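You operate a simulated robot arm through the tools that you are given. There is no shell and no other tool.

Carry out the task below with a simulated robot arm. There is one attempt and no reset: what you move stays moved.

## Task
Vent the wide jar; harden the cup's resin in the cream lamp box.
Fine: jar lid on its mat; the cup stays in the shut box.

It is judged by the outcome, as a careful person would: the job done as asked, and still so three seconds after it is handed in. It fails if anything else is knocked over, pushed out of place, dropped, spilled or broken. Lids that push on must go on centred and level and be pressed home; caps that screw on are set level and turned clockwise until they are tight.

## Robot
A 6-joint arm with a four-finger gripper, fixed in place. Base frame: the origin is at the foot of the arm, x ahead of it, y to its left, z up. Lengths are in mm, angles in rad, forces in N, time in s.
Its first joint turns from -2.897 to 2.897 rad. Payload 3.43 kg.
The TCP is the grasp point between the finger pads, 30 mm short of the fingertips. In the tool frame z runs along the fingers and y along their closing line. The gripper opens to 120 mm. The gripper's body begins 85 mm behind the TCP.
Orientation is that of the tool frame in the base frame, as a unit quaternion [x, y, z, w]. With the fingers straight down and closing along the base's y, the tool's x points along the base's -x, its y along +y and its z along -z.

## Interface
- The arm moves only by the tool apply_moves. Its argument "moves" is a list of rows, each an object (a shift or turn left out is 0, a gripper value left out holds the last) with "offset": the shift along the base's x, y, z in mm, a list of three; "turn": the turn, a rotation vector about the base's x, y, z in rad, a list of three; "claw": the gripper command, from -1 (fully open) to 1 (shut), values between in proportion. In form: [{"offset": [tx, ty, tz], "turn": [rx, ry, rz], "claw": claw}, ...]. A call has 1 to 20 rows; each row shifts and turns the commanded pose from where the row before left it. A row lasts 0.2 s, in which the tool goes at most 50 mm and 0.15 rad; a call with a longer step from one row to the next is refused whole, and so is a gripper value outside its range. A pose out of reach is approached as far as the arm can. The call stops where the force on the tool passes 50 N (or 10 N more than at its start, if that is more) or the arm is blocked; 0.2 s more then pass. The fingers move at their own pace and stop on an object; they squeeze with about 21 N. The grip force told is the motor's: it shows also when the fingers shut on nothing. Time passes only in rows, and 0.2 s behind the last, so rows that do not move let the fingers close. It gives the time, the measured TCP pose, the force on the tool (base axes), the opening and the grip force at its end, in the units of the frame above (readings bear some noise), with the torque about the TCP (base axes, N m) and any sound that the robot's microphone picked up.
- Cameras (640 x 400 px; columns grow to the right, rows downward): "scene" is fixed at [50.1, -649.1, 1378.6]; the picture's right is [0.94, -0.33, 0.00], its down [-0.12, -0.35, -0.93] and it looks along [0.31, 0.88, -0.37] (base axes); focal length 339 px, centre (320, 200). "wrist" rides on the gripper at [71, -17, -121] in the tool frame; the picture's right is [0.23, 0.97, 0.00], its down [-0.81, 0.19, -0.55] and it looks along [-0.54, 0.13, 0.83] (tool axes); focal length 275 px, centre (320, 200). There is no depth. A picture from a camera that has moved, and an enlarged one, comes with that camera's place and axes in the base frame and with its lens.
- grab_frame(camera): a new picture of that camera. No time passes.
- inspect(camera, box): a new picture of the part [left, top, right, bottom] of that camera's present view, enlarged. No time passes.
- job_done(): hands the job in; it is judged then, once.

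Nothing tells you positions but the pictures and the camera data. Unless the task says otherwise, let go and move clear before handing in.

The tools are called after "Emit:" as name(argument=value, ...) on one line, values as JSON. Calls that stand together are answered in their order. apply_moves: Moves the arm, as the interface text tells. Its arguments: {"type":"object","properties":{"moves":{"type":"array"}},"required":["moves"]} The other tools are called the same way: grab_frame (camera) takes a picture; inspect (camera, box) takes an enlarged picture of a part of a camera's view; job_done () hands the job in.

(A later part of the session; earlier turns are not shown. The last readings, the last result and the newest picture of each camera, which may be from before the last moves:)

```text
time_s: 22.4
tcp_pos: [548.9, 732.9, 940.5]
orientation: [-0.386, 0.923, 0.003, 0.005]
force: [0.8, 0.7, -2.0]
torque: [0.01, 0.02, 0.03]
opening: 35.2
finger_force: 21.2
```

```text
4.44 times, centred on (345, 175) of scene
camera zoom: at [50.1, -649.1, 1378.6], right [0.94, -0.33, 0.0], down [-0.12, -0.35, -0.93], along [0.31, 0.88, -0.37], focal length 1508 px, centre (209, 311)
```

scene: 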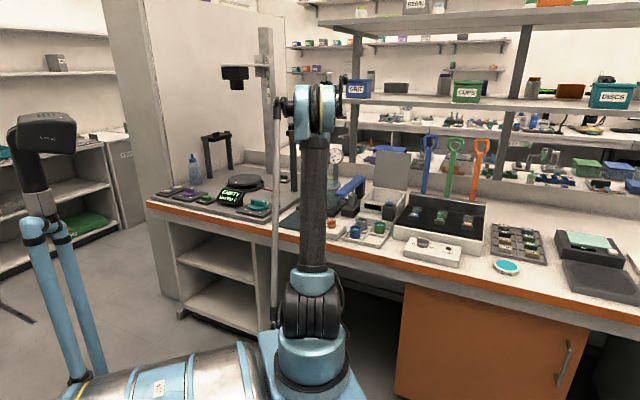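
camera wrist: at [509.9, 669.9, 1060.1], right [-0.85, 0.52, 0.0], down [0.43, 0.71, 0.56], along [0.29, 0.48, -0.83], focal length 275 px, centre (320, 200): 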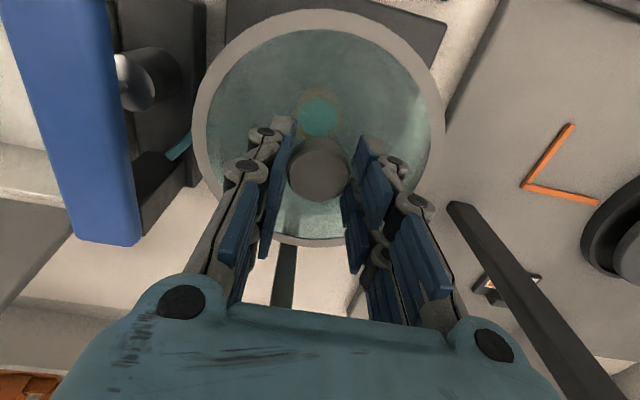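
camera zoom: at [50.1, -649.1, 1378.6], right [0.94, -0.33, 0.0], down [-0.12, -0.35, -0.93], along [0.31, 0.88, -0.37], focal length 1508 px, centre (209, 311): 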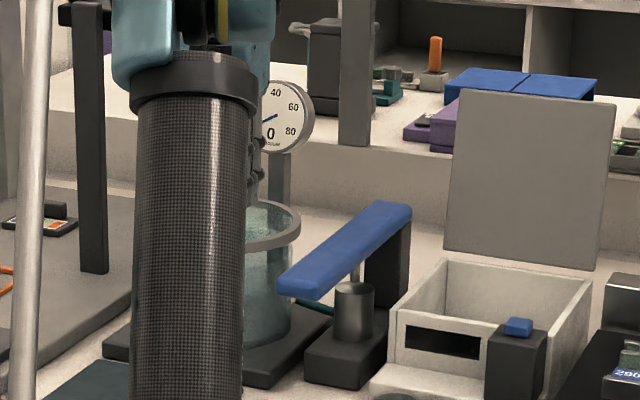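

The lid is up and level. I'll raise it clear of the jar, carry it over the mat and hover low to centre it.

Emit:
apply_moves(moves=[{"offset": [0, 0, 20]}, {"offset": [0, 0, 30]}, {"offset": [-12, -11, 10]}, {"offset": [-25, -22.7, 0]}, {"offset": [-25, -22.7, 0]}, {"offset": [-25, -22.7, 0]}, {"offset": [-25, -22.7, 0]}, {"offset": [-25, -22.4, 0]}, {"offset": [0, 0, -30]}, {"offset": [0, 0, -35]}, {"offset": [0, 0, -35]}, {"offset": [0, 0, -30]}, {"offset": [0, 0, -10]}, {"offset": [0, 0, 0]}])

Emit:
grab_frame(camera="wrist")

Emit:
grab_frame(camera="scene")

```text
time_s: 25.4
tcp_pos: [412.2, 608.5, 859.3]
orientation: [-0.385, 0.923, 0.004, 0.005]
force: [0.8, 0.2, -2.3]
torque: [-0.02, -0.01, 0.04]
opening: 35.5
finger_force: 21.1
```

```text
taken
camera wrist: at [373.3, 546.3, 978.1], right [-0.85, 0.52, 0.0], down [0.43, 0.71, 0.56], along [0.29, 0.48, -0.83], focal length 275 px, centre (320, 200)
```

wrist: 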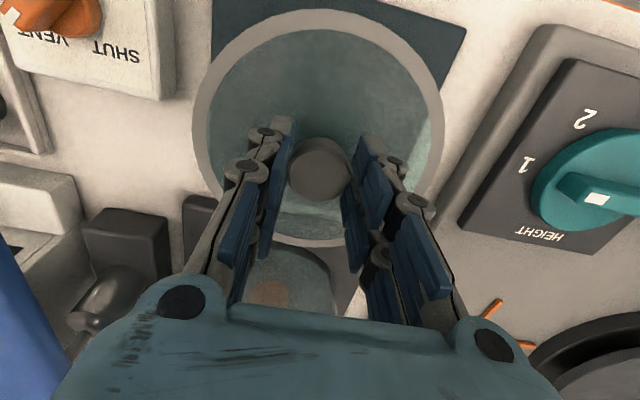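

```text
taken
```

scene: 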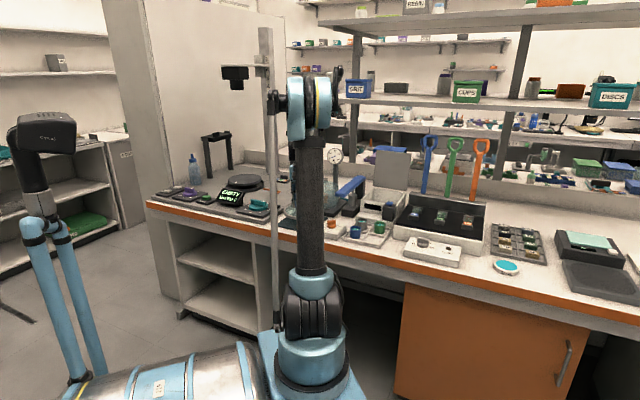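

The lid hovers over the mat, and the mat centre works out to about (411, 604). I'll shift slightly and lower gently until it touches.

Emit:
apply_moves(moves=[{"offset": [-1.2, -4.8, -10]}, {"offset": [0, 0, -15]}, {"offset": [0, 0, -10]}, {"offset": [0, 0, 0]}])

Emit:
grab_frame(camera="wrist")

```text
time_s: 26.4
tcp_pos: [411.9, 604.4, 826.9]
orientation: [-0.385, 0.923, 0.006, 0.003]
force: [1.0, 8.8, 26.2]
torque: [0.37, -0.07, 0.01]
opening: 36.9
finger_force: 21.1
```

```text
taken
camera wrist: at [372.8, 541.6, 944.8], right [-0.85, 0.52, 0.0], down [0.43, 0.7, 0.56], along [0.29, 0.48, -0.83], focal length 275 px, centre (320, 200)
```

wrist: 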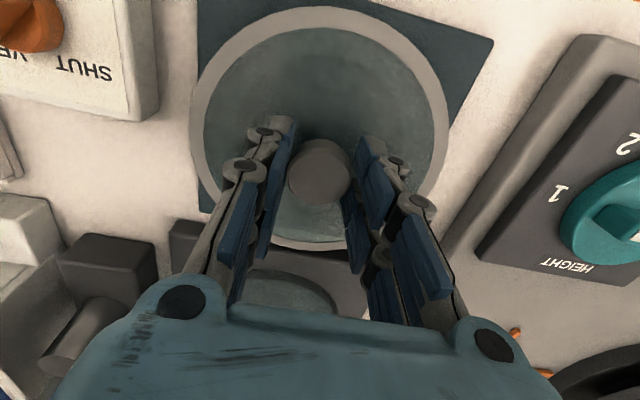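

The lid has touched the mat (26 N) and sits centred on it to within a millimetre or two. I'll ease the pressure and release.

Emit:
apply_moves(moves=[{"offset": [0, 0, 1.2]}, {"offset": [0, 0, 0]}])

```text
time_s: 27.0
tcp_pos: [410.2, 604.6, 826.4]
orientation: [-0.385, 0.923, 0.004, 0.005]
force: [0.3, -0.4, -2.3]
torque: [0.01, 0.01, 0.02]
opening: 36.7
finger_force: 21.6
```

Emit:
apply_moves(moves=[{"offset": [0, 0, -0.7]}, {"offset": [0, 0, 0]}])

```text
time_s: 27.6
tcp_pos: [411.3, 604.5, 826.5]
orientation: [-0.385, 0.923, 0.005, 0.005]
force: [-1.8, 0.3, 2.6]
torque: [-0.09, 0.11, 0.03]
opening: 36.6
finger_force: 20.9
```

Emit:
apply_moves(moves=[{"offset": [0, 0, 0], "claw": 0.0}, {"offset": [0, 0, 0], "claw": -0.25}, {"offset": [0, 0, 0]}, {"offset": [0, 0, 15]}, {"offset": [0, 0, 30]}, {"offset": [0, 0, 40]}, {"offset": [0, 0, 40]}, {"offset": [0, 0, 40]}, {"offset": [0, 0, 0]}])

Emit:
grab_frame(camera="wrist")

Emit:
inspect(camera="wrist", box=[190, 0, 430, 150])

```text
time_s: 29.6
tcp_pos: [411.1, 603.2, 992.0]
orientation: [-0.385, 0.923, 0.004, 0.005]
force: [0.4, 0.2, -0.5]
torque: [0.02, -0.01, 0.02]
opening: 75.0
finger_force: 0.1
```

```text
taken
camera wrist: at [371.9, 539.5, 1110.1], right [-0.85, 0.52, 0.0], down [0.43, 0.71, 0.56], along [0.29, 0.48, -0.83], focal length 275 px, centre (320, 200)
```

wrist: 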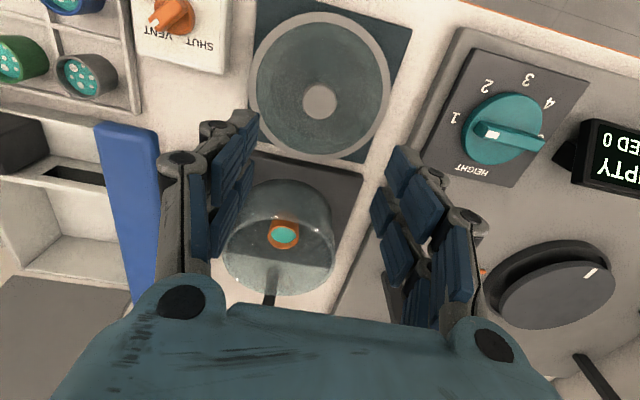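

```text
2.67 times, centred on (310, 75) of wrist
camera zoom: at [371.9, 539.5, 1110.1], right [-0.85, 0.52, 0.0], down [0.43, 0.71, 0.56], along [0.29, 0.48, -0.83], focal length 734 px, centre (347, 533)
```

zoom: 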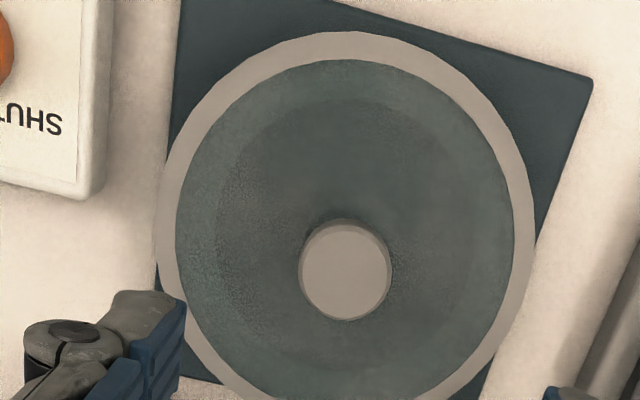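

The lid lies centred on its mat. The open jar holds an orange cup of clear teal resin, so I'll look at it closely.

Emit:
inspect(camera="wrist", box=[200, 150, 400, 275])

Emit:
inspect(camera="scene", box=[290, 140, 400, 230])

```text
3.20 times, centred on (300, 212) of wrist
camera zoom: at [371.9, 539.5, 1110.1], right [-0.85, 0.52, 0.0], down [0.43, 0.71, 0.56], along [0.29, 0.48, -0.83], focal length 881 px, centre (384, 160)
```

zoom: 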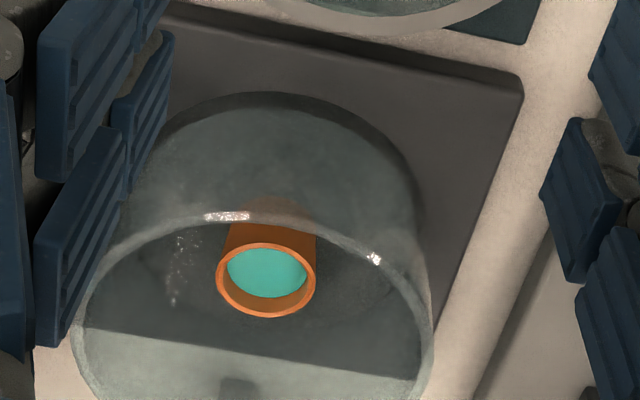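

```text
4.44 times, centred on (345, 185) of scene
camera zoom: at [50.1, -649.1, 1378.6], right [0.94, -0.33, 0.0], down [-0.12, -0.35, -0.93], along [0.31, 0.88, -0.37], focal length 1508 px, centre (209, 267)
```

zoom: 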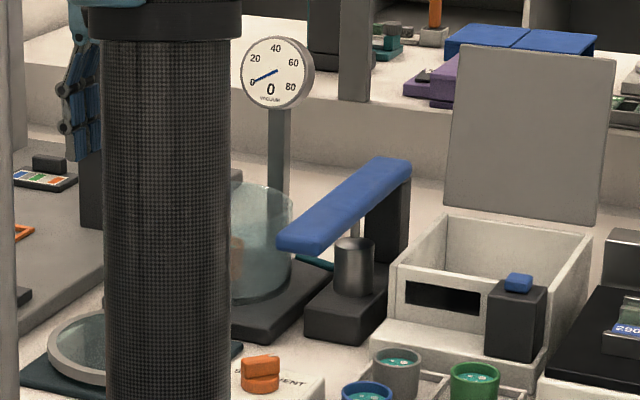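

The cup top is centred at about (548, 731, 830), roughly 42 mm across. Before picking it up I'll survey the lamp box: its interior, lid and button.

Emit:
apply_moves(moves=[{"offset": [0, 0, 40]}, {"offset": [40.6, -17.1, 0]}, {"offset": [40.6, -17.1, 0]}, {"offset": [40.6, -17.1, 0]}, {"offset": [40.6, -17.1, 0]}, {"offset": [40.6, -17.1, 0]}, {"offset": [40.6, -17.1, 0]}, {"offset": [0, 0, -30]}, {"offset": [0, 0, 0]}])

Emit:
grab_frame(camera="wrist")

Emit:
grab_frame(camera="scene")

```text
time_s: 31.6
tcp_pos: [656.5, 499.7, 1002.1]
orientation: [-0.385, 0.923, 0.004, 0.005]
force: [0.6, 0.8, 0.3]
torque: [-0.02, -0.01, -0.02]
opening: 75.0
finger_force: 0.0
```

```text
taken
camera wrist: at [617.9, 436.8, 1121.1], right [-0.85, 0.52, 0.0], down [0.43, 0.71, 0.56], along [0.29, 0.48, -0.83], focal length 275 px, centre (320, 200)
```

wrist: 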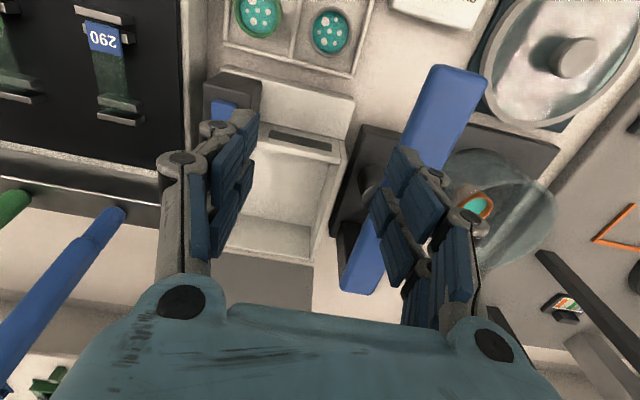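

```text
taken
```

scene: 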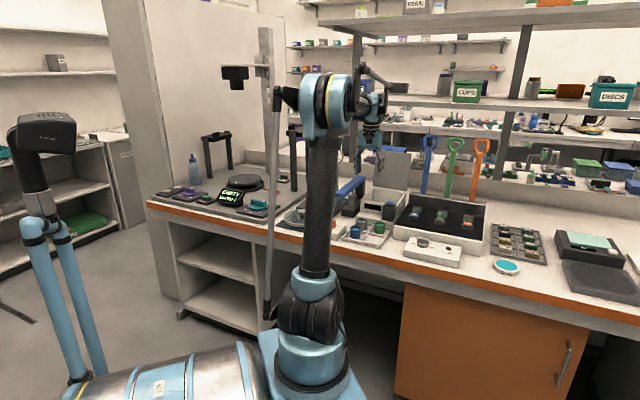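

Emit:
inspect(camera="wrist", box=[180, 60, 380, 185])

Emit:
inspect(camera="wrist", box=[180, 160, 420, 310])

Emit:
inspect(camera="scene", box=[340, 140, 440, 240])

```text
3.20 times, centred on (280, 122) of wrist
camera zoom: at [617.9, 436.8, 1121.1], right [-0.85, 0.52, 0.0], down [0.43, 0.71, 0.56], along [0.29, 0.48, -0.83], focal length 881 px, centre (448, 448)
```

zoom: 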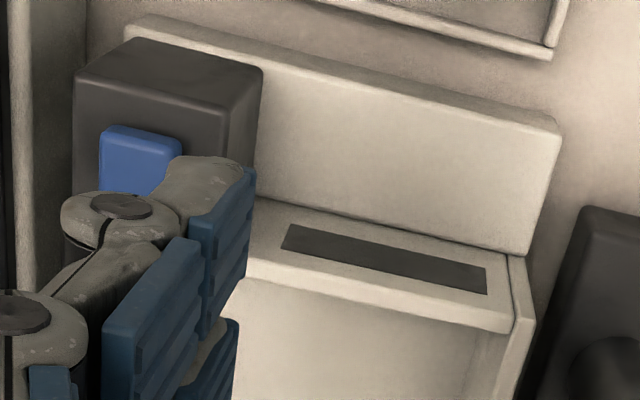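

```text
2.67 times, centred on (300, 235) of wrist
camera zoom: at [617.9, 436.8, 1121.1], right [-0.85, 0.52, 0.0], down [0.43, 0.71, 0.56], along [0.29, 0.48, -0.83], focal length 734 px, centre (373, 107)
```

zoom: 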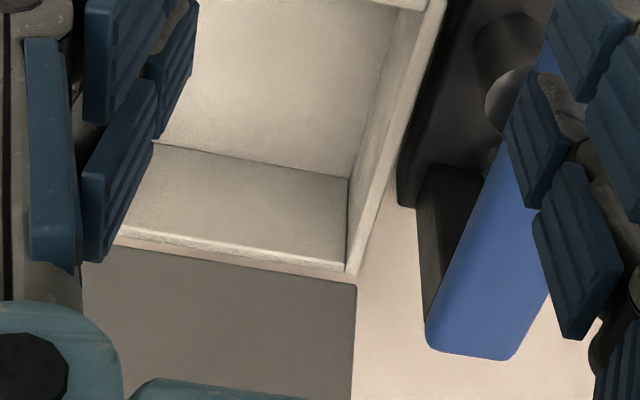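

```text
4.00 times, centred on (390, 190) of scene
camera zoom: at [50.1, -649.1, 1378.6], right [0.94, -0.33, 0.0], down [-0.12, -0.35, -0.93], along [0.31, 0.88, -0.37], focal length 1358 px, centre (40, 240)
```

zoom: 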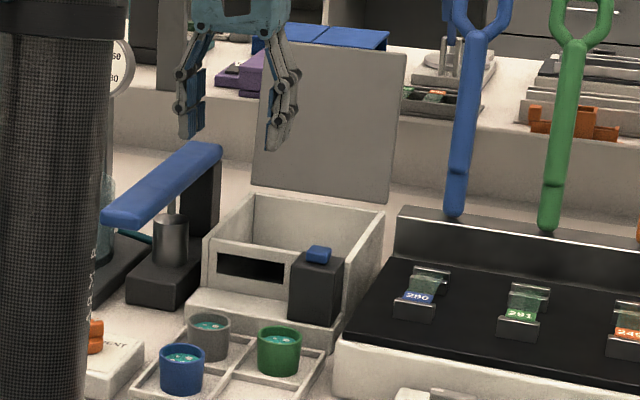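

I need the box's dimensions more precisely, so I'll zoom in on its corners.

Emit:
inspect(camera="wrist", box=[250, 90, 362, 160])

Emit:
inspect(camera="wrist", box=[205, 170, 325, 270])

Emit:
inspect(camera="scene", box=[384, 182, 440, 222])

```text
5.71 times, centred on (306, 125) of wrist
camera zoom: at [617.9, 436.8, 1121.1], right [-0.85, 0.52, 0.0], down [0.43, 0.71, 0.56], along [0.29, 0.48, -0.83], focal length 1573 px, centre (400, 629)
```

zoom: 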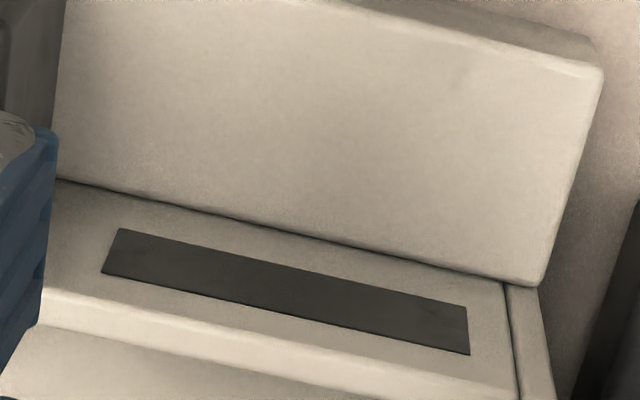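

```text
4.00 times, centred on (265, 220) of wrist
camera zoom: at [617.9, 436.8, 1121.1], right [-0.85, 0.52, 0.0], down [0.43, 0.71, 0.56], along [0.29, 0.48, -0.83], focal length 1101 px, centre (540, 120)
```

zoom: 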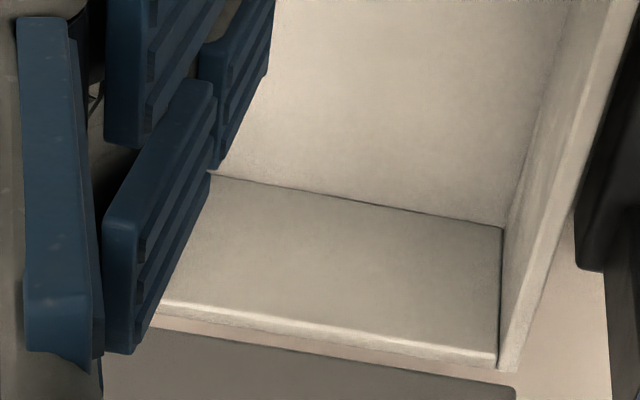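

```text
10.00 times, centred on (412, 202) of scene
camera zoom: at [50.1, -649.1, 1378.6], right [0.94, -0.33, 0.0], down [-0.12, -0.35, -0.93], along [0.31, 0.88, -0.37], focal length 3394 px, centre (-600, 180)
```

zoom: 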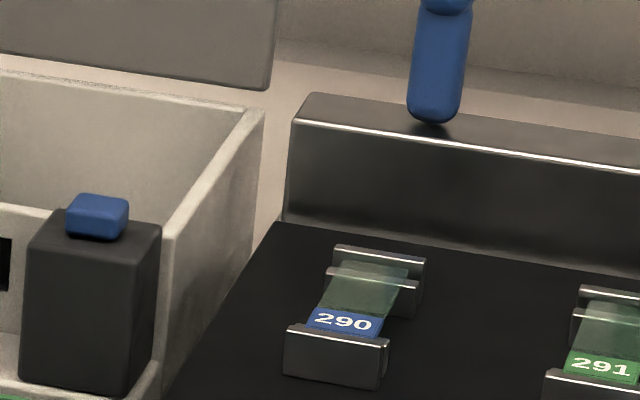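

The box interior runs about U 75–213 and V 874–1027 along the bench axes, with its floor at about z 780 and rim at about z 853. The blue button is near (731, 456, 865) and the lid leans back from its hinge at about V 1033. Now I'll go back over the jar for the cup.

Emit:
apply_moves(moves=[{"offset": [0, 0, 35], "claw": -0.1}, {"offset": [-18, 38.5, 0]}, {"offset": [-18, 38.5, 0]}, {"offset": [-18, 38.5, 0]}, {"offset": [-18, 38.5, 0]}, {"offset": [-18, 38.5, 0]}, {"offset": [-18, 38.5, 0]}, {"offset": [0, 0, -35]}, {"offset": [0, 0, -35]}, {"offset": [0, 0, -15]}, {"offset": [0, 0, 0]}])

Emit:
grab_frame(camera="wrist")

Emit:
inspect(camera="wrist", box=[220, 40, 420, 165])

```text
time_s: 34.0
tcp_pos: [546.9, 733.4, 950.5]
orientation: [-0.386, 0.923, 0.003, 0.006]
force: [-0.4, 0.2, 0.1]
torque: [-0.05, 0.01, -0.02]
opening: 66.1
finger_force: 0.1
```

```text
taken
camera wrist: at [508.6, 669.2, 1069.4], right [-0.85, 0.52, 0.0], down [0.43, 0.71, 0.56], along [0.29, 0.48, -0.83], focal length 275 px, centre (320, 200)
```

wrist: 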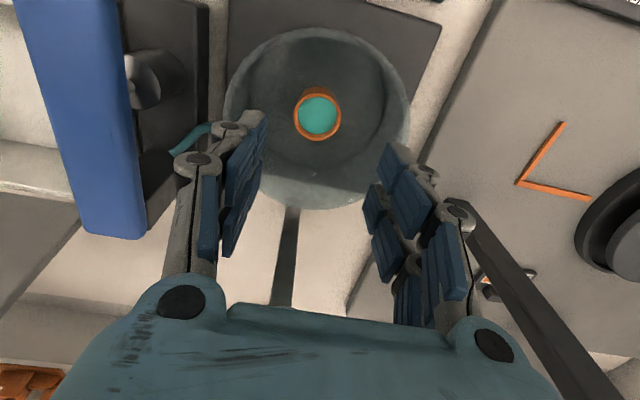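

```text
3.20 times, centred on (320, 102) of wrist
camera zoom: at [508.6, 669.2, 1069.4], right [-0.85, 0.52, 0.0], down [0.43, 0.71, 0.56], along [0.29, 0.48, -0.83], focal length 881 px, centre (320, 512)
```

zoom: 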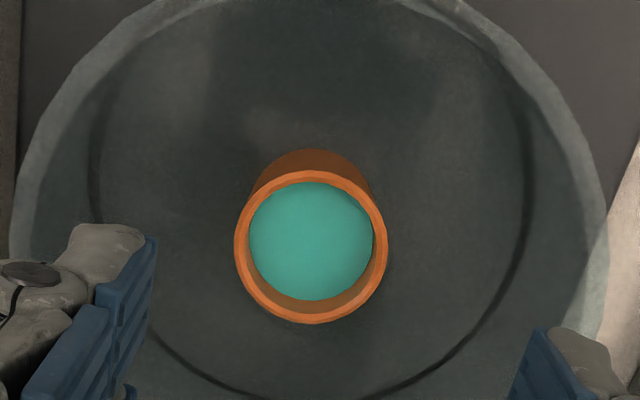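

The cup is centred under the gripper to within 2–3 mm. I'll correct and descend into the jar with the fingers either side of the cup.

Emit:
apply_moves(moves=[{"offset": [2.3, -0.8, -20]}, {"offset": [0, 0, -25]}, {"offset": [0, 0, -25]}, {"offset": [0, 0, -25]}, {"offset": [0, 0, 0]}])

Emit:
grab_frame(camera="wrist")

```text
time_s: 35.2
tcp_pos: [549.7, 732.2, 856.3]
orientation: [-0.385, 0.923, 0.003, 0.004]
force: [0.0, 0.5, -0.6]
torque: [0.01, 0.02, -0.02]
opening: 66.0
finger_force: 0.1
```

```text
taken
camera wrist: at [511.1, 668.8, 974.7], right [-0.85, 0.52, 0.0], down [0.43, 0.71, 0.56], along [0.29, 0.48, -0.83], focal length 275 px, centre (320, 200)
```

wrist: 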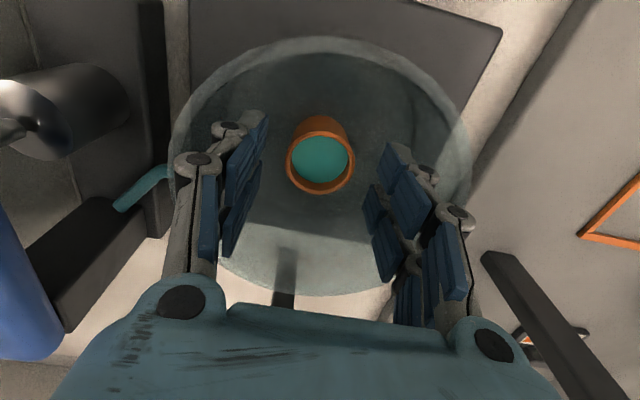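

Emit:
apply_moves(moves=[{"offset": [0, 0, 0], "claw": 0.05}, {"offset": [0, 0, -10]}, {"offset": [0, 0, -10]}, {"offset": [0, 0, -6]}, {"offset": [0, 0, 0]}])

Emit:
grab_frame(camera="wrist")

```text
time_s: 36.4
tcp_pos: [549.7, 732.5, 828.6]
orientation: [-0.386, 0.923, 0.004, 0.006]
force: [0.0, -0.4, -0.2]
torque: [0.01, -0.01, -0.02]
opening: 57.3
finger_force: 0.1
```

```text
taken
camera wrist: at [510.5, 668.6, 948.2], right [-0.85, 0.52, 0.0], down [0.43, 0.71, 0.56], along [0.29, 0.48, -0.83], focal length 275 px, centre (320, 200)
```

wrist: 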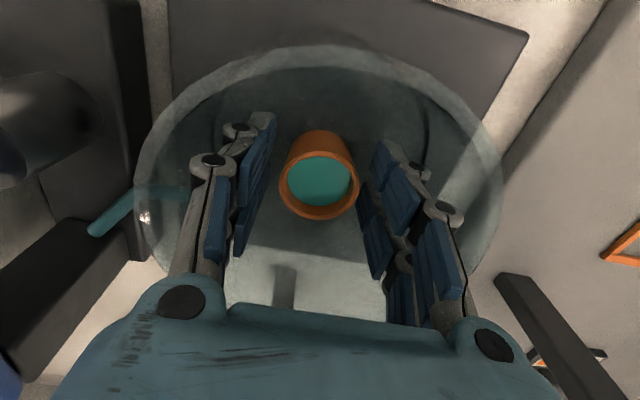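

Emit:
apply_moves(moves=[{"offset": [0, 0, 0], "claw": 0.25}, {"offset": [0, 0, 0], "claw": 1.0}, {"offset": [0, 0, 0]}, {"offset": [0, 0, 0]}])

Emit:
grab_frame(camera="wrist")

```text
time_s: 37.4
tcp_pos: [550.1, 732.2, 828.8]
orientation: [-0.384, 0.923, 0.004, 0.005]
force: [0.0, 0.2, 0.4]
torque: [0.0, 0.0, 0.01]
opening: 41.2
finger_force: 20.9
```

```text
taken
camera wrist: at [510.5, 668.6, 948.3], right [-0.85, 0.52, 0.0], down [0.43, 0.71, 0.56], along [0.29, 0.48, -0.83], focal length 275 px, centre (320, 200)
```

wrist: 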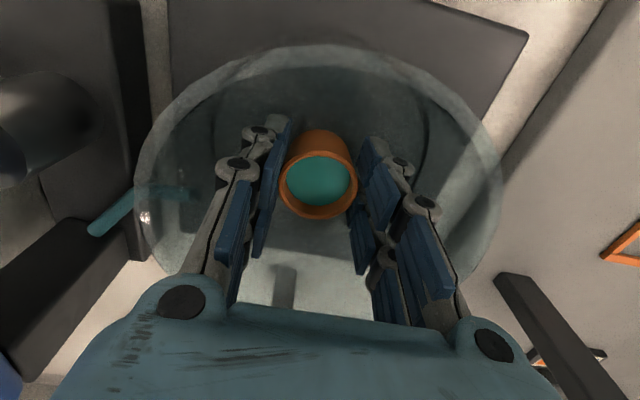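

The cup is gripped (41 mm, 21 N). I'll lift it straight out of the jar, smoothly and level.

Emit:
apply_moves(moves=[{"offset": [0, 0, 5]}, {"offset": [0, 0, 10]}, {"offset": [0, 0, 15]}, {"offset": [0, 0, 18]}, {"offset": [0, 0, 20]}, {"offset": [0, 0, 20]}, {"offset": [0, 0, 20]}, {"offset": [0, 0, 20]}, {"offset": [0, 0, 20]}, {"offset": [0, 0, 20]}, {"offset": [0, 0, 20]}, {"offset": [0, 0, 15]}, {"offset": [0, 0, 8]}, {"offset": [0, 0, 0]}])

Emit:
grab_frame(camera="wrist")

Emit:
inspect(camera="scene", box=[290, 110, 450, 240])

```text
time_s: 40.4
tcp_pos: [550.2, 731.4, 1042.7]
orientation: [-0.386, 0.922, 0.005, 0.005]
force: [0.1, -0.6, -1.2]
torque: [0.0, 0.0, -0.03]
opening: 40.7
finger_force: 20.7
```

```text
taken
camera wrist: at [511.0, 668.6, 1160.7], right [-0.85, 0.52, 0.0], down [0.43, 0.71, 0.56], along [0.29, 0.48, -0.83], focal length 275 px, centre (320, 200)
```

wrist: 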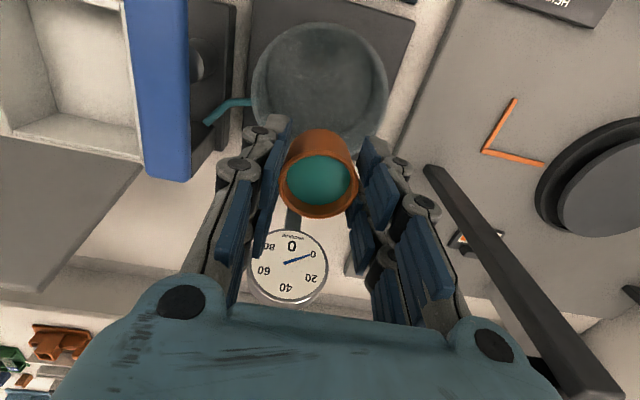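

```text
3.08 times, centred on (370, 175) of scene
camera zoom: at [50.1, -649.1, 1378.6], right [0.94, -0.33, 0.0], down [-0.12, -0.35, -0.93], along [0.31, 0.88, -0.37], focal length 1044 px, centre (166, 277)
```

zoom: 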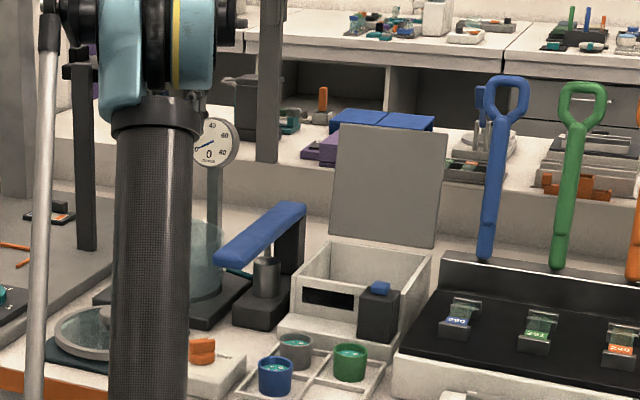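

The cup is held upright and clear of the jar. I'll carry it smoothly across to above the lamp box.

Emit:
apply_moves(moves=[{"offset": [6, -5, 0]}, {"offset": [12, -9, 0]}, {"offset": [18, -14, 0]}, {"offset": [22, -17, 0]}, {"offset": [22, -18, 0]}, {"offset": [22, -18, 0]}, {"offset": [22, -18, 0]}, {"offset": [22, -17, 0]}, {"offset": [22, -17, 0]}, {"offset": [18, -14, 0]}, {"offset": [14, -11, 0]}, {"offset": [9, -7, 0]}, {"offset": [4.5, -4, 0]}, {"offset": [0, 0, 0]}])

Emit:
grab_frame(camera="wrist")

Emit:
inspect(camera="scene", box=[290, 110, 450, 240])

```text
time_s: 43.4
tcp_pos: [763.4, 562.9, 1040.4]
orientation: [-0.385, 0.923, 0.004, 0.005]
force: [-0.2, -0.2, 0.3]
torque: [0.0, 0.03, -0.02]
opening: 40.4
finger_force: 21.2
```

```text
taken
camera wrist: at [723.9, 499.4, 1160.0], right [-0.85, 0.52, 0.0], down [0.43, 0.71, 0.56], along [0.29, 0.48, -0.83], focal length 275 px, centre (320, 200)
```

wrist: 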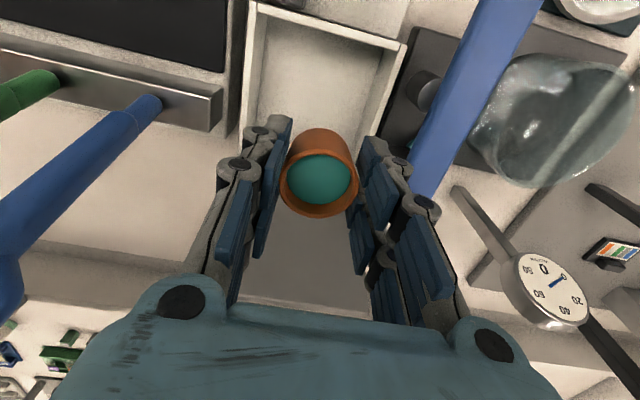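

```text
3.08 times, centred on (370, 175) of scene
camera zoom: at [50.1, -649.1, 1378.6], right [0.94, -0.33, 0.0], down [-0.12, -0.35, -0.93], along [0.31, 0.88, -0.37], focal length 1044 px, centre (166, 277)
```

zoom: 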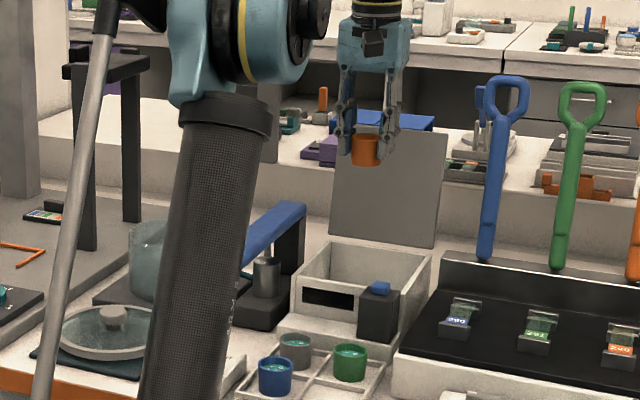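

The cup is above the box, which spans U 75–214, V 874–1027 as I estimated. I'll lower it into the middle.

Emit:
apply_moves(moves=[{"offset": [0, 0, -8]}, {"offset": [0, 0, -16]}, {"offset": [0, 0, -22]}, {"offset": [0, 0, -24]}, {"offset": [0, 0, -24]}, {"offset": [0, 0, -24]}, {"offset": [0, 0, -24]}, {"offset": [0, 0, -22]}, {"offset": [0, 0, -16]}, {"offset": [0, 0, -12]}, {"offset": [0, 0, -6]}, {"offset": [0, 0, 0]}])

Emit:
grab_frame(camera="wrist")

Emit:
inspect(camera="scene", box=[340, 130, 450, 220])

```text
time_s: 46.0
tcp_pos: [762.5, 562.6, 843.3]
orientation: [-0.385, 0.923, 0.003, 0.005]
force: [0.6, 0.1, -0.7]
torque: [0.04, -0.01, -0.02]
opening: 40.0
finger_force: 21.0
```

```text
taken
camera wrist: at [724.0, 499.5, 961.1], right [-0.85, 0.52, 0.0], down [0.43, 0.71, 0.56], along [0.29, 0.48, -0.83], focal length 275 px, centre (320, 200)
```

wrist: 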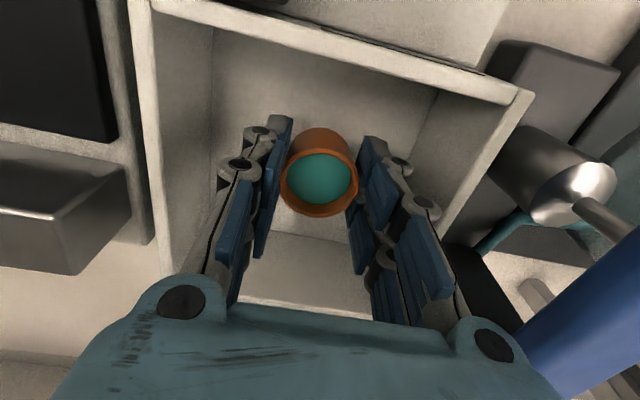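

```text
4.44 times, centred on (395, 175) of scene
camera zoom: at [50.1, -649.1, 1378.6], right [0.94, -0.33, 0.0], down [-0.12, -0.35, -0.93], along [0.31, 0.88, -0.37], focal length 1508 px, centre (-13, 311)
```

zoom: 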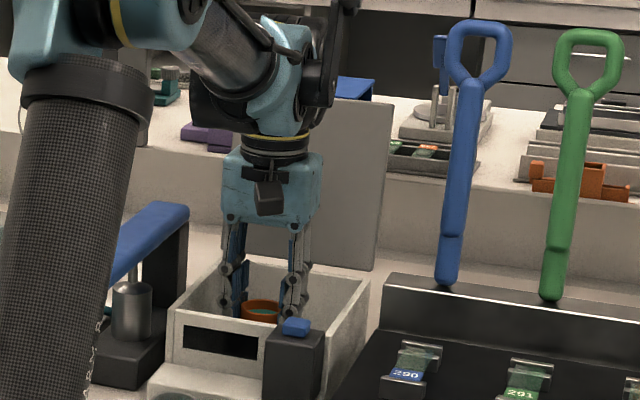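

I'm inside the box with clearance on all sides. I'll lower slowly until the cup touches the floor.

Emit:
apply_moves(moves=[{"offset": [0, 0, -5]}, {"offset": [0, 0, -5]}, {"offset": [0, 0, -4]}, {"offset": [0, 0, 0]}])

```text
time_s: 47.0
tcp_pos: [763.0, 563.7, 828.5]
orientation: [-0.386, 0.923, 0.004, 0.004]
force: [0.3, 0.4, 0.3]
torque: [-0.01, -0.03, 0.02]
opening: 39.8
finger_force: 21.2
```

Emit:
apply_moves(moves=[{"offset": [0, 0, -3]}, {"offset": [0, 0, -2]}, {"offset": [0, 0, -2]}, {"offset": [0, 0, 0]}])

Emit:
grab_frame(camera="wrist")

```text
time_s: 48.0
tcp_pos: [763.1, 563.7, 821.6]
orientation: [-0.385, 0.923, 0.004, 0.005]
force: [-0.7, -0.3, -0.9]
torque: [0.02, 0.0, -0.05]
opening: 39.9
finger_force: 21.1
```

```text
taken
camera wrist: at [723.8, 499.7, 940.7], right [-0.85, 0.52, 0.0], down [0.43, 0.71, 0.56], along [0.29, 0.48, -0.83], focal length 275 px, centre (320, 200)
```

wrist: 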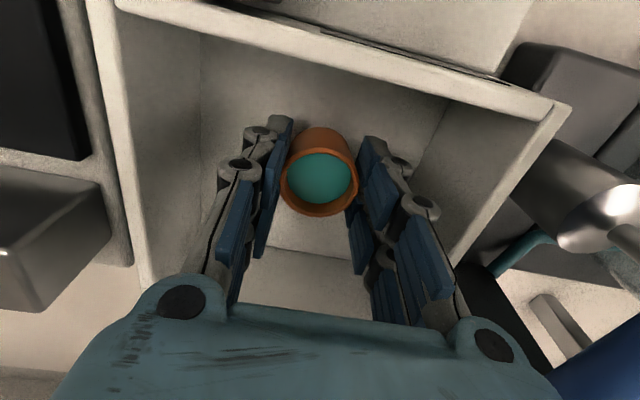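

Emit:
apply_moves(moves=[{"offset": [0, 0, -2]}, {"offset": [0, 0, -2]}, {"offset": [0, 0, 0]}])

```text
time_s: 48.8
tcp_pos: [762.9, 562.2, 819.4]
orientation: [-0.385, 0.923, 0.004, 0.005]
force: [-0.6, -0.3, -0.8]
torque: [-0.02, -0.02, 0.01]
opening: 39.6
finger_force: 21.1
```

Emit:
apply_moves(moves=[{"offset": [0, 0, -1.5]}, {"offset": [0, 0, -1.5]}, {"offset": [0, 0, 0]}])

```text
time_s: 49.6
tcp_pos: [762.9, 561.8, 815.0]
orientation: [-0.386, 0.923, 0.005, 0.004]
force: [-0.4, 4.5, 10.5]
torque: [0.13, -0.11, 0.06]
opening: 39.6
finger_force: 20.9
```

The cup has touched the floor (10 N). I'll ease up a hair and open the fingers.

Emit:
apply_moves(moves=[{"offset": [0, 0, 0.3]}, {"offset": [0, 0, 0], "claw": 0.2}, {"offset": [0, 0, 0], "claw": 0.0}, {"offset": [0, 0, 0]}])

Emit:
grab_frame(camera="wrist")

```text
time_s: 50.6
tcp_pos: [763.9, 562.5, 815.5]
orientation: [-0.385, 0.923, 0.004, 0.005]
force: [0.9, -0.3, -0.5]
torque: [-0.01, 0.0, -0.02]
opening: 60.4
finger_force: 0.0
```

```text
taken
camera wrist: at [724.1, 499.3, 933.8], right [-0.85, 0.52, 0.0], down [0.43, 0.71, 0.56], along [0.29, 0.48, -0.83], focal length 275 px, centre (320, 200)
```

wrist: 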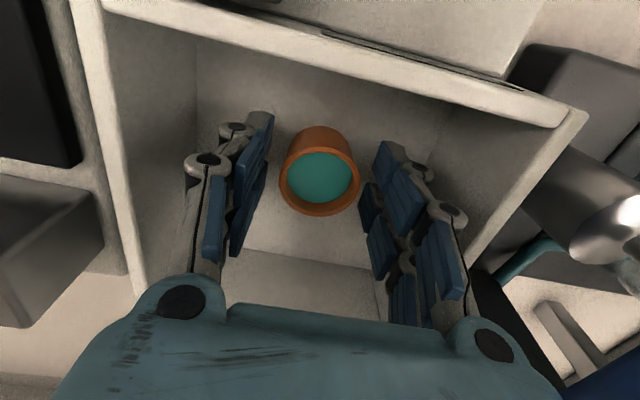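

The cup stands freely in the box. I'll rise straight up and pull back for a look at the lid.

Emit:
apply_moves(moves=[{"offset": [0, 0, 10]}, {"offset": [0, 0, 25]}, {"offset": [0, 0, 35]}, {"offset": [0, 0, 40]}, {"offset": [0, 0, 40]}, {"offset": [0, 0, 40]}, {"offset": [0, 0, 40]}, {"offset": [-30, -30, 20]}, {"offset": [-30, -30, 20]}, {"offset": [-30, -30, 10]}, {"offset": [0, 0, 0]}])

Emit:
grab_frame(camera="wrist")

Emit:
inspect(camera="scene", box=[340, 130, 450, 220])

```text
time_s: 53.0
tcp_pos: [675.2, 474.5, 1094.6]
orientation: [-0.385, 0.923, 0.005, 0.005]
force: [-0.3, -0.3, 0.2]
torque: [0.0, 0.05, 0.01]
opening: 60.1
finger_force: 0.0
```

```text
taken
camera wrist: at [635.7, 410.6, 1213.3], right [-0.85, 0.52, 0.0], down [0.43, 0.71, 0.56], along [0.29, 0.48, -0.83], focal length 275 px, centre (320, 200)
```

wrist: 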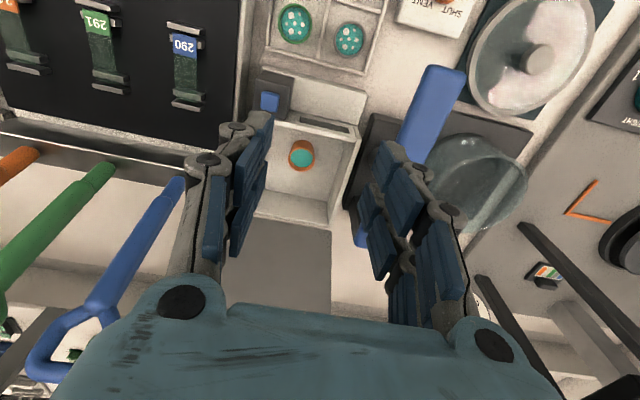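

```text
4.44 times, centred on (395, 175) of scene
camera zoom: at [50.1, -649.1, 1378.6], right [0.94, -0.33, 0.0], down [-0.12, -0.35, -0.93], along [0.31, 0.88, -0.37], focal length 1508 px, centre (-13, 311)
```

zoom: 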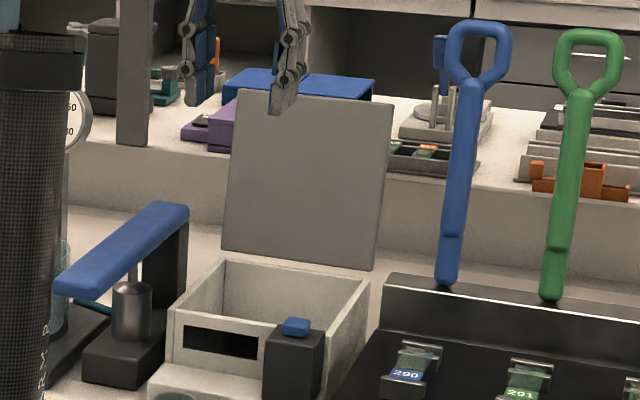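

The cup stands in the box, and the lid leans back about 10° with its top edge near V 1066, z 1018. I'll turn the gripper 90° so the fingers straddle the lid, then tilt the tool outward. That lets me hook the lid from behind and lower it under control.

Emit:
apply_moves(moves=[{"offset": [0, 0, 0], "turn": [0, 0, -0.1428], "claw": -0.5}, {"offset": [0, 0, 0], "turn": [0, 0, -0.1428]}, {"offset": [0, 0, 0], "turn": [0, 0, -0.1428]}, {"offset": [0, 0, 0], "turn": [0, 0, -0.1428]}, {"offset": [0, 0, 0], "turn": [0, 0, -0.1428]}, {"offset": [0, 0, 0], "turn": [0, 0, -0.1428]}, {"offset": [0, 0, 0], "turn": [0, 0, -0.1428]}, {"offset": [0, 0, 0], "turn": [0, 0, -0.1428]}, {"offset": [0, 0, 0], "turn": [0, 0, -0.1428]}, {"offset": [0, 0, 0], "turn": [0, 0, -0.1428]}, {"offset": [0, 0, 0], "turn": [0, 0, -0.1428]}, {"offset": [0, 0, 0]}])

Emit:
grab_frame(camera="wrist")

Emit:
grab_frame(camera="scene")

```text
time_s: 55.6
tcp_pos: [673.7, 472.9, 1095.6]
orientation: [0.38, 0.925, -0.002, 0.006]
force: [-0.4, -0.3, 0.5]
torque: [0.03, 0.0, 0.03]
opening: 90.3
finger_force: 0.1
```

```text
taken
camera wrist: at [609.0, 512.2, 1214.1], right [0.52, 0.85, 0.0], down [0.71, -0.43, 0.56], along [0.48, -0.29, -0.83], focal length 275 px, centre (320, 200)
```

wrist: 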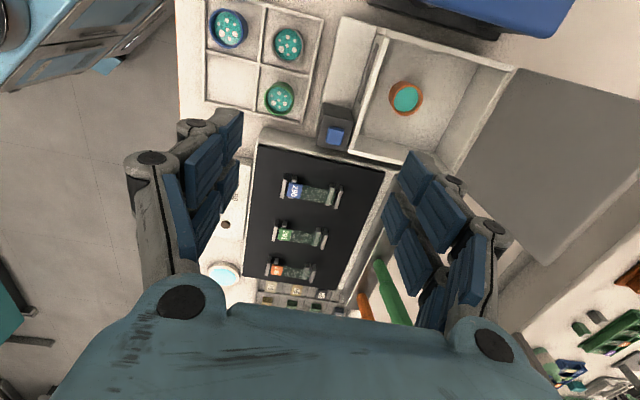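

```text
taken
```

scene: 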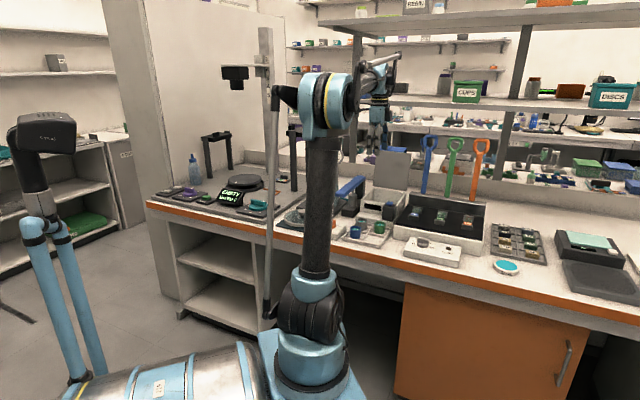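

From this side view the lid's top edge is confirmed at about V 1060, z 1020, with the hinge at about V 1032, z 856. Now I'll tilt the tool 45° outward.

Emit:
apply_moves(moves=[{"offset": [0, 0, 0], "turn": [0.0926, -0.0926, 0], "claw": -0.7}, {"offset": [0, 0, 0], "turn": [0.0926, -0.0926, 0]}, {"offset": [0, 0, 0], "turn": [0.0926, -0.0926, 0]}, {"offset": [0, 0, 0], "turn": [0.0926, -0.0926, 0]}, {"offset": [0, 0, 0], "turn": [0.0926, -0.0926, 0]}, {"offset": [0, 0, 0], "turn": [0.0926, -0.0926, 0]}, {"offset": [0, 0, 0]}])

Emit:
grab_frame(camera="wrist")

Emit:
grab_frame(camera="scene")

```text
time_s: 57.2
tcp_pos: [672.5, 472.0, 1096.1]
orientation: [0.353, 0.853, 0.353, 0.153]
force: [-0.5, -0.3, -0.4]
torque: [-0.03, -0.02, 0.02]
opening: 102.1
finger_force: 0.0
```

```text
taken
camera wrist: at [552.7, 455.5, 1166.6], right [0.32, 0.65, 0.69], down [0.38, -0.75, 0.54], along [0.87, 0.09, -0.49], focal length 275 px, centre (320, 200)
```

wrist: 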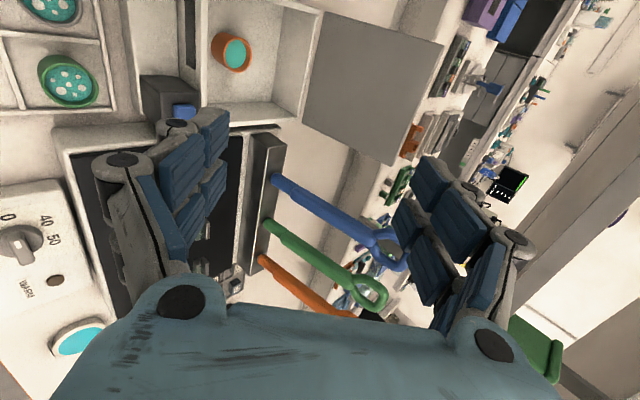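

```text
taken
```

scene: 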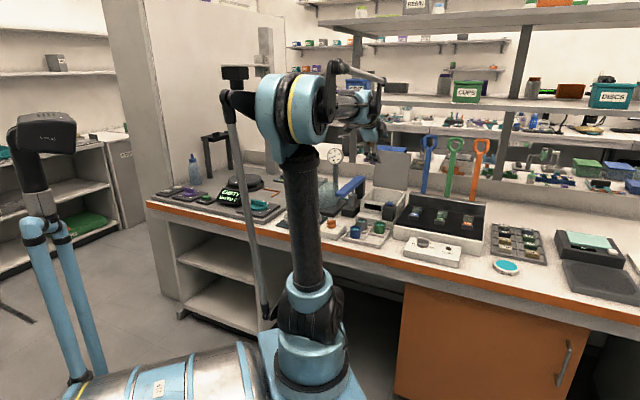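

The tilt is set. I'll move out over the lid's top edge at a safe height and check whether the arm reaches.

Emit:
apply_moves(moves=[{"offset": [20, 20, 0], "claw": -0.67}, {"offset": [25, 25, 0]}, {"offset": [25, 25, 0]}, {"offset": [25, 25, 0]}, {"offset": [25, 25, 0]}, {"offset": [22, 22, 0]}, {"offset": [18, 18, 0]}, {"offset": [0, 0, 0]}])

Emit:
grab_frame(camera="wrist")

Emit:
inspect(camera="scene", box=[330, 90, 450, 210])

```text
time_s: 59.0
tcp_pos: [833.5, 633.3, 1095.2]
orientation: [0.352, 0.854, 0.352, 0.153]
force: [-0.3, -0.4, 0.1]
torque: [-0.02, 0.01, -0.01]
opening: 100.2
finger_force: 0.1
```

```text
taken
camera wrist: at [712.8, 616.0, 1167.1], right [0.32, 0.65, 0.69], down [0.38, -0.75, 0.54], along [0.87, 0.09, -0.49], focal length 275 px, centre (320, 200)
```

wrist: 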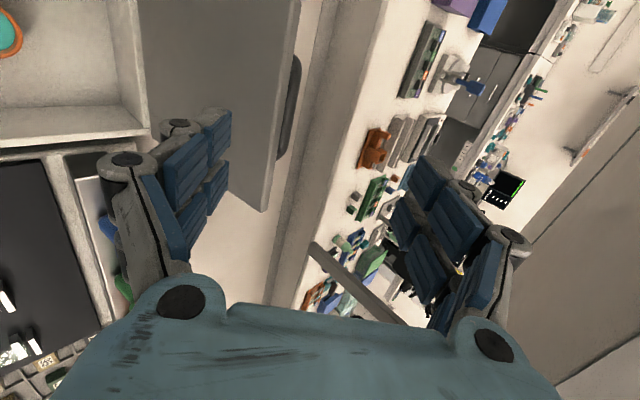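

```text
3.33 times, centred on (390, 150) of scene
camera zoom: at [50.1, -649.1, 1378.6], right [0.94, -0.33, 0.0], down [-0.12, -0.35, -0.93], along [0.31, 0.88, -0.37], focal length 1131 px, centre (87, 367)
```

zoom: 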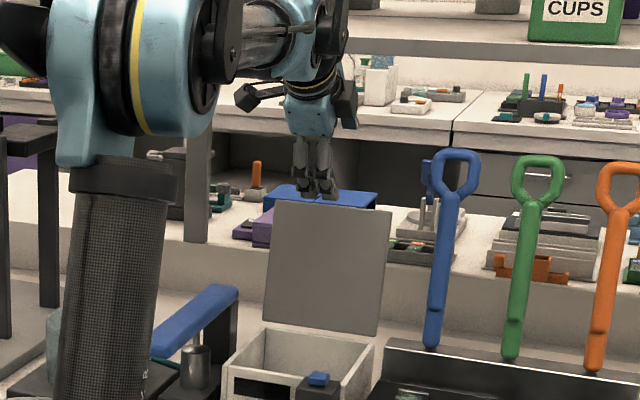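

The arm reaches. I can see a handle on the lid's outer (rear) face near the top, so I'll look closely to avoid jamming it.

Emit:
inspect(camera="wrist", box=[180, 0, 340, 220])

Emit:
inspect(camera="wrist", box=[230, 20, 340, 190])

```text
1.82 times, centred on (260, 110) of wrist
camera zoom: at [712.8, 616.0, 1167.1], right [0.32, 0.65, 0.69], down [0.38, -0.75, 0.54], along [0.87, 0.09, -0.49], focal length 500 px, centre (429, 364)
```

zoom: 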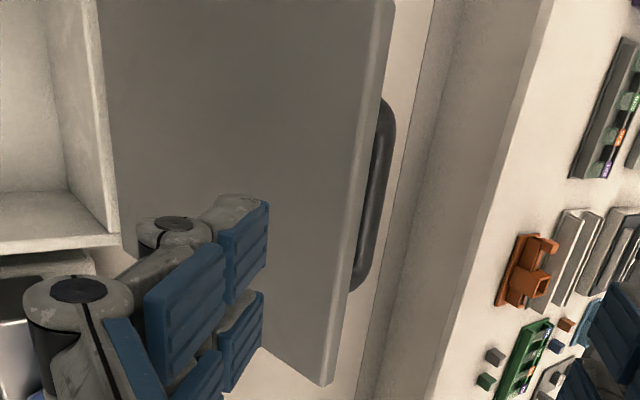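

```text
2.35 times, centred on (285, 105) of wrist
camera zoom: at [712.8, 616.0, 1167.1], right [0.32, 0.65, 0.69], down [0.38, -0.75, 0.54], along [0.87, 0.09, -0.49], focal length 648 px, centre (402, 424)
```

zoom: 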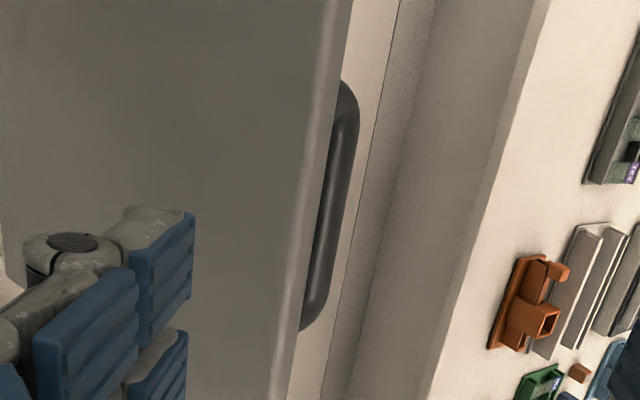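

The handle spans about U 98–180 on the rear face. I'll work at U about 82, beside the handle, so a finger can come down cleanly behind the lid's top edge.

Emit:
apply_moves(moves=[{"offset": [-14, 14, 0]}, {"offset": [-14, 14, 0]}, {"offset": [-14, 14, 0]}, {"offset": [0, 0, -20]}, {"offset": [0, 0, -20]}, {"offset": [0, 0, 0]}])

Emit:
grab_frame(camera="wrist")

Emit:
inspect(camera="scene", box=[340, 110, 440, 200])

```text
time_s: 60.4
tcp_pos: [792.0, 676.5, 1054.7]
orientation: [0.353, 0.853, 0.353, 0.153]
force: [0.4, -0.3, 0.0]
torque: [0.04, -0.02, 0.0]
opening: 100.2
finger_force: 0.1
```

```text
taken
camera wrist: at [672.0, 659.0, 1126.2], right [0.32, 0.65, 0.69], down [0.38, -0.75, 0.54], along [0.87, 0.09, -0.49], focal length 275 px, centre (320, 200)
```

wrist: 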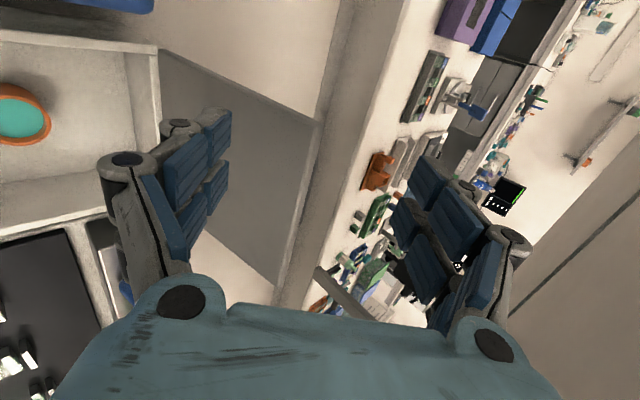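

```text
4.44 times, centred on (390, 155) of scene
camera zoom: at [50.1, -649.1, 1378.6], right [0.94, -0.33, 0.0], down [-0.12, -0.35, -0.93], along [0.31, 0.88, -0.37], focal length 1508 px, centre (9, 400)
```

zoom: 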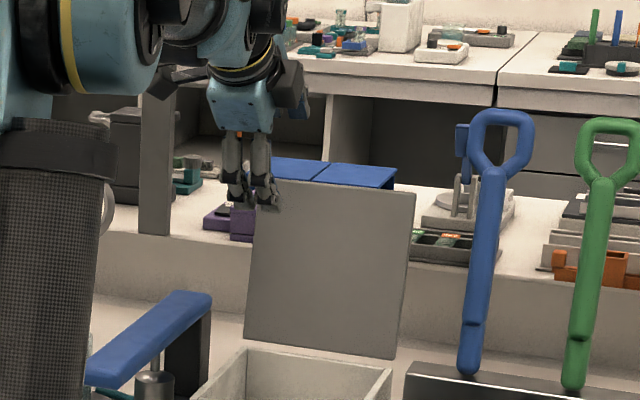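

Emit:
apply_moves(moves=[{"offset": [4, 4, -15]}, {"offset": [0, 0, -15]}, {"offset": [0, 0, -10]}, {"offset": [0, 0, 0]}])

Emit:
grab_frame(camera="wrist")

Emit:
inspect(camera="scene", box=[350, 120, 420, 180])

```text
time_s: 61.4
tcp_pos: [795.2, 678.1, 1016.0]
orientation: [0.352, 0.853, 0.352, 0.153]
force: [-0.5, 0.2, -0.5]
torque: [0.0, 0.01, 0.02]
opening: 100.3
finger_force: 0.1
```

```text
taken
camera wrist: at [675.2, 661.7, 1086.7], right [0.32, 0.65, 0.69], down [0.38, -0.75, 0.54], along [0.87, 0.09, -0.49], focal length 275 px, centre (320, 200)
```

wrist: 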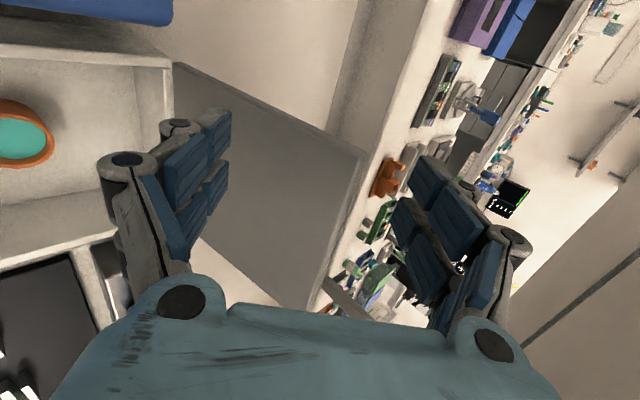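

```text
6.67 times, centred on (385, 150) of scene
camera zoom: at [50.1, -649.1, 1378.6], right [0.94, -0.33, 0.0], down [-0.12, -0.35, -0.93], along [0.31, 0.88, -0.37], focal length 2263 px, centre (-113, 533)
```

zoom: 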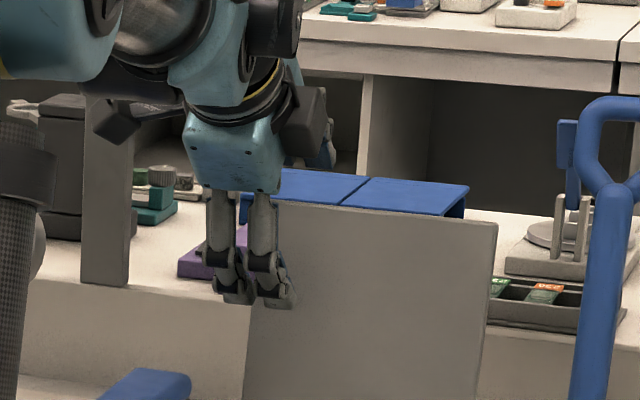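

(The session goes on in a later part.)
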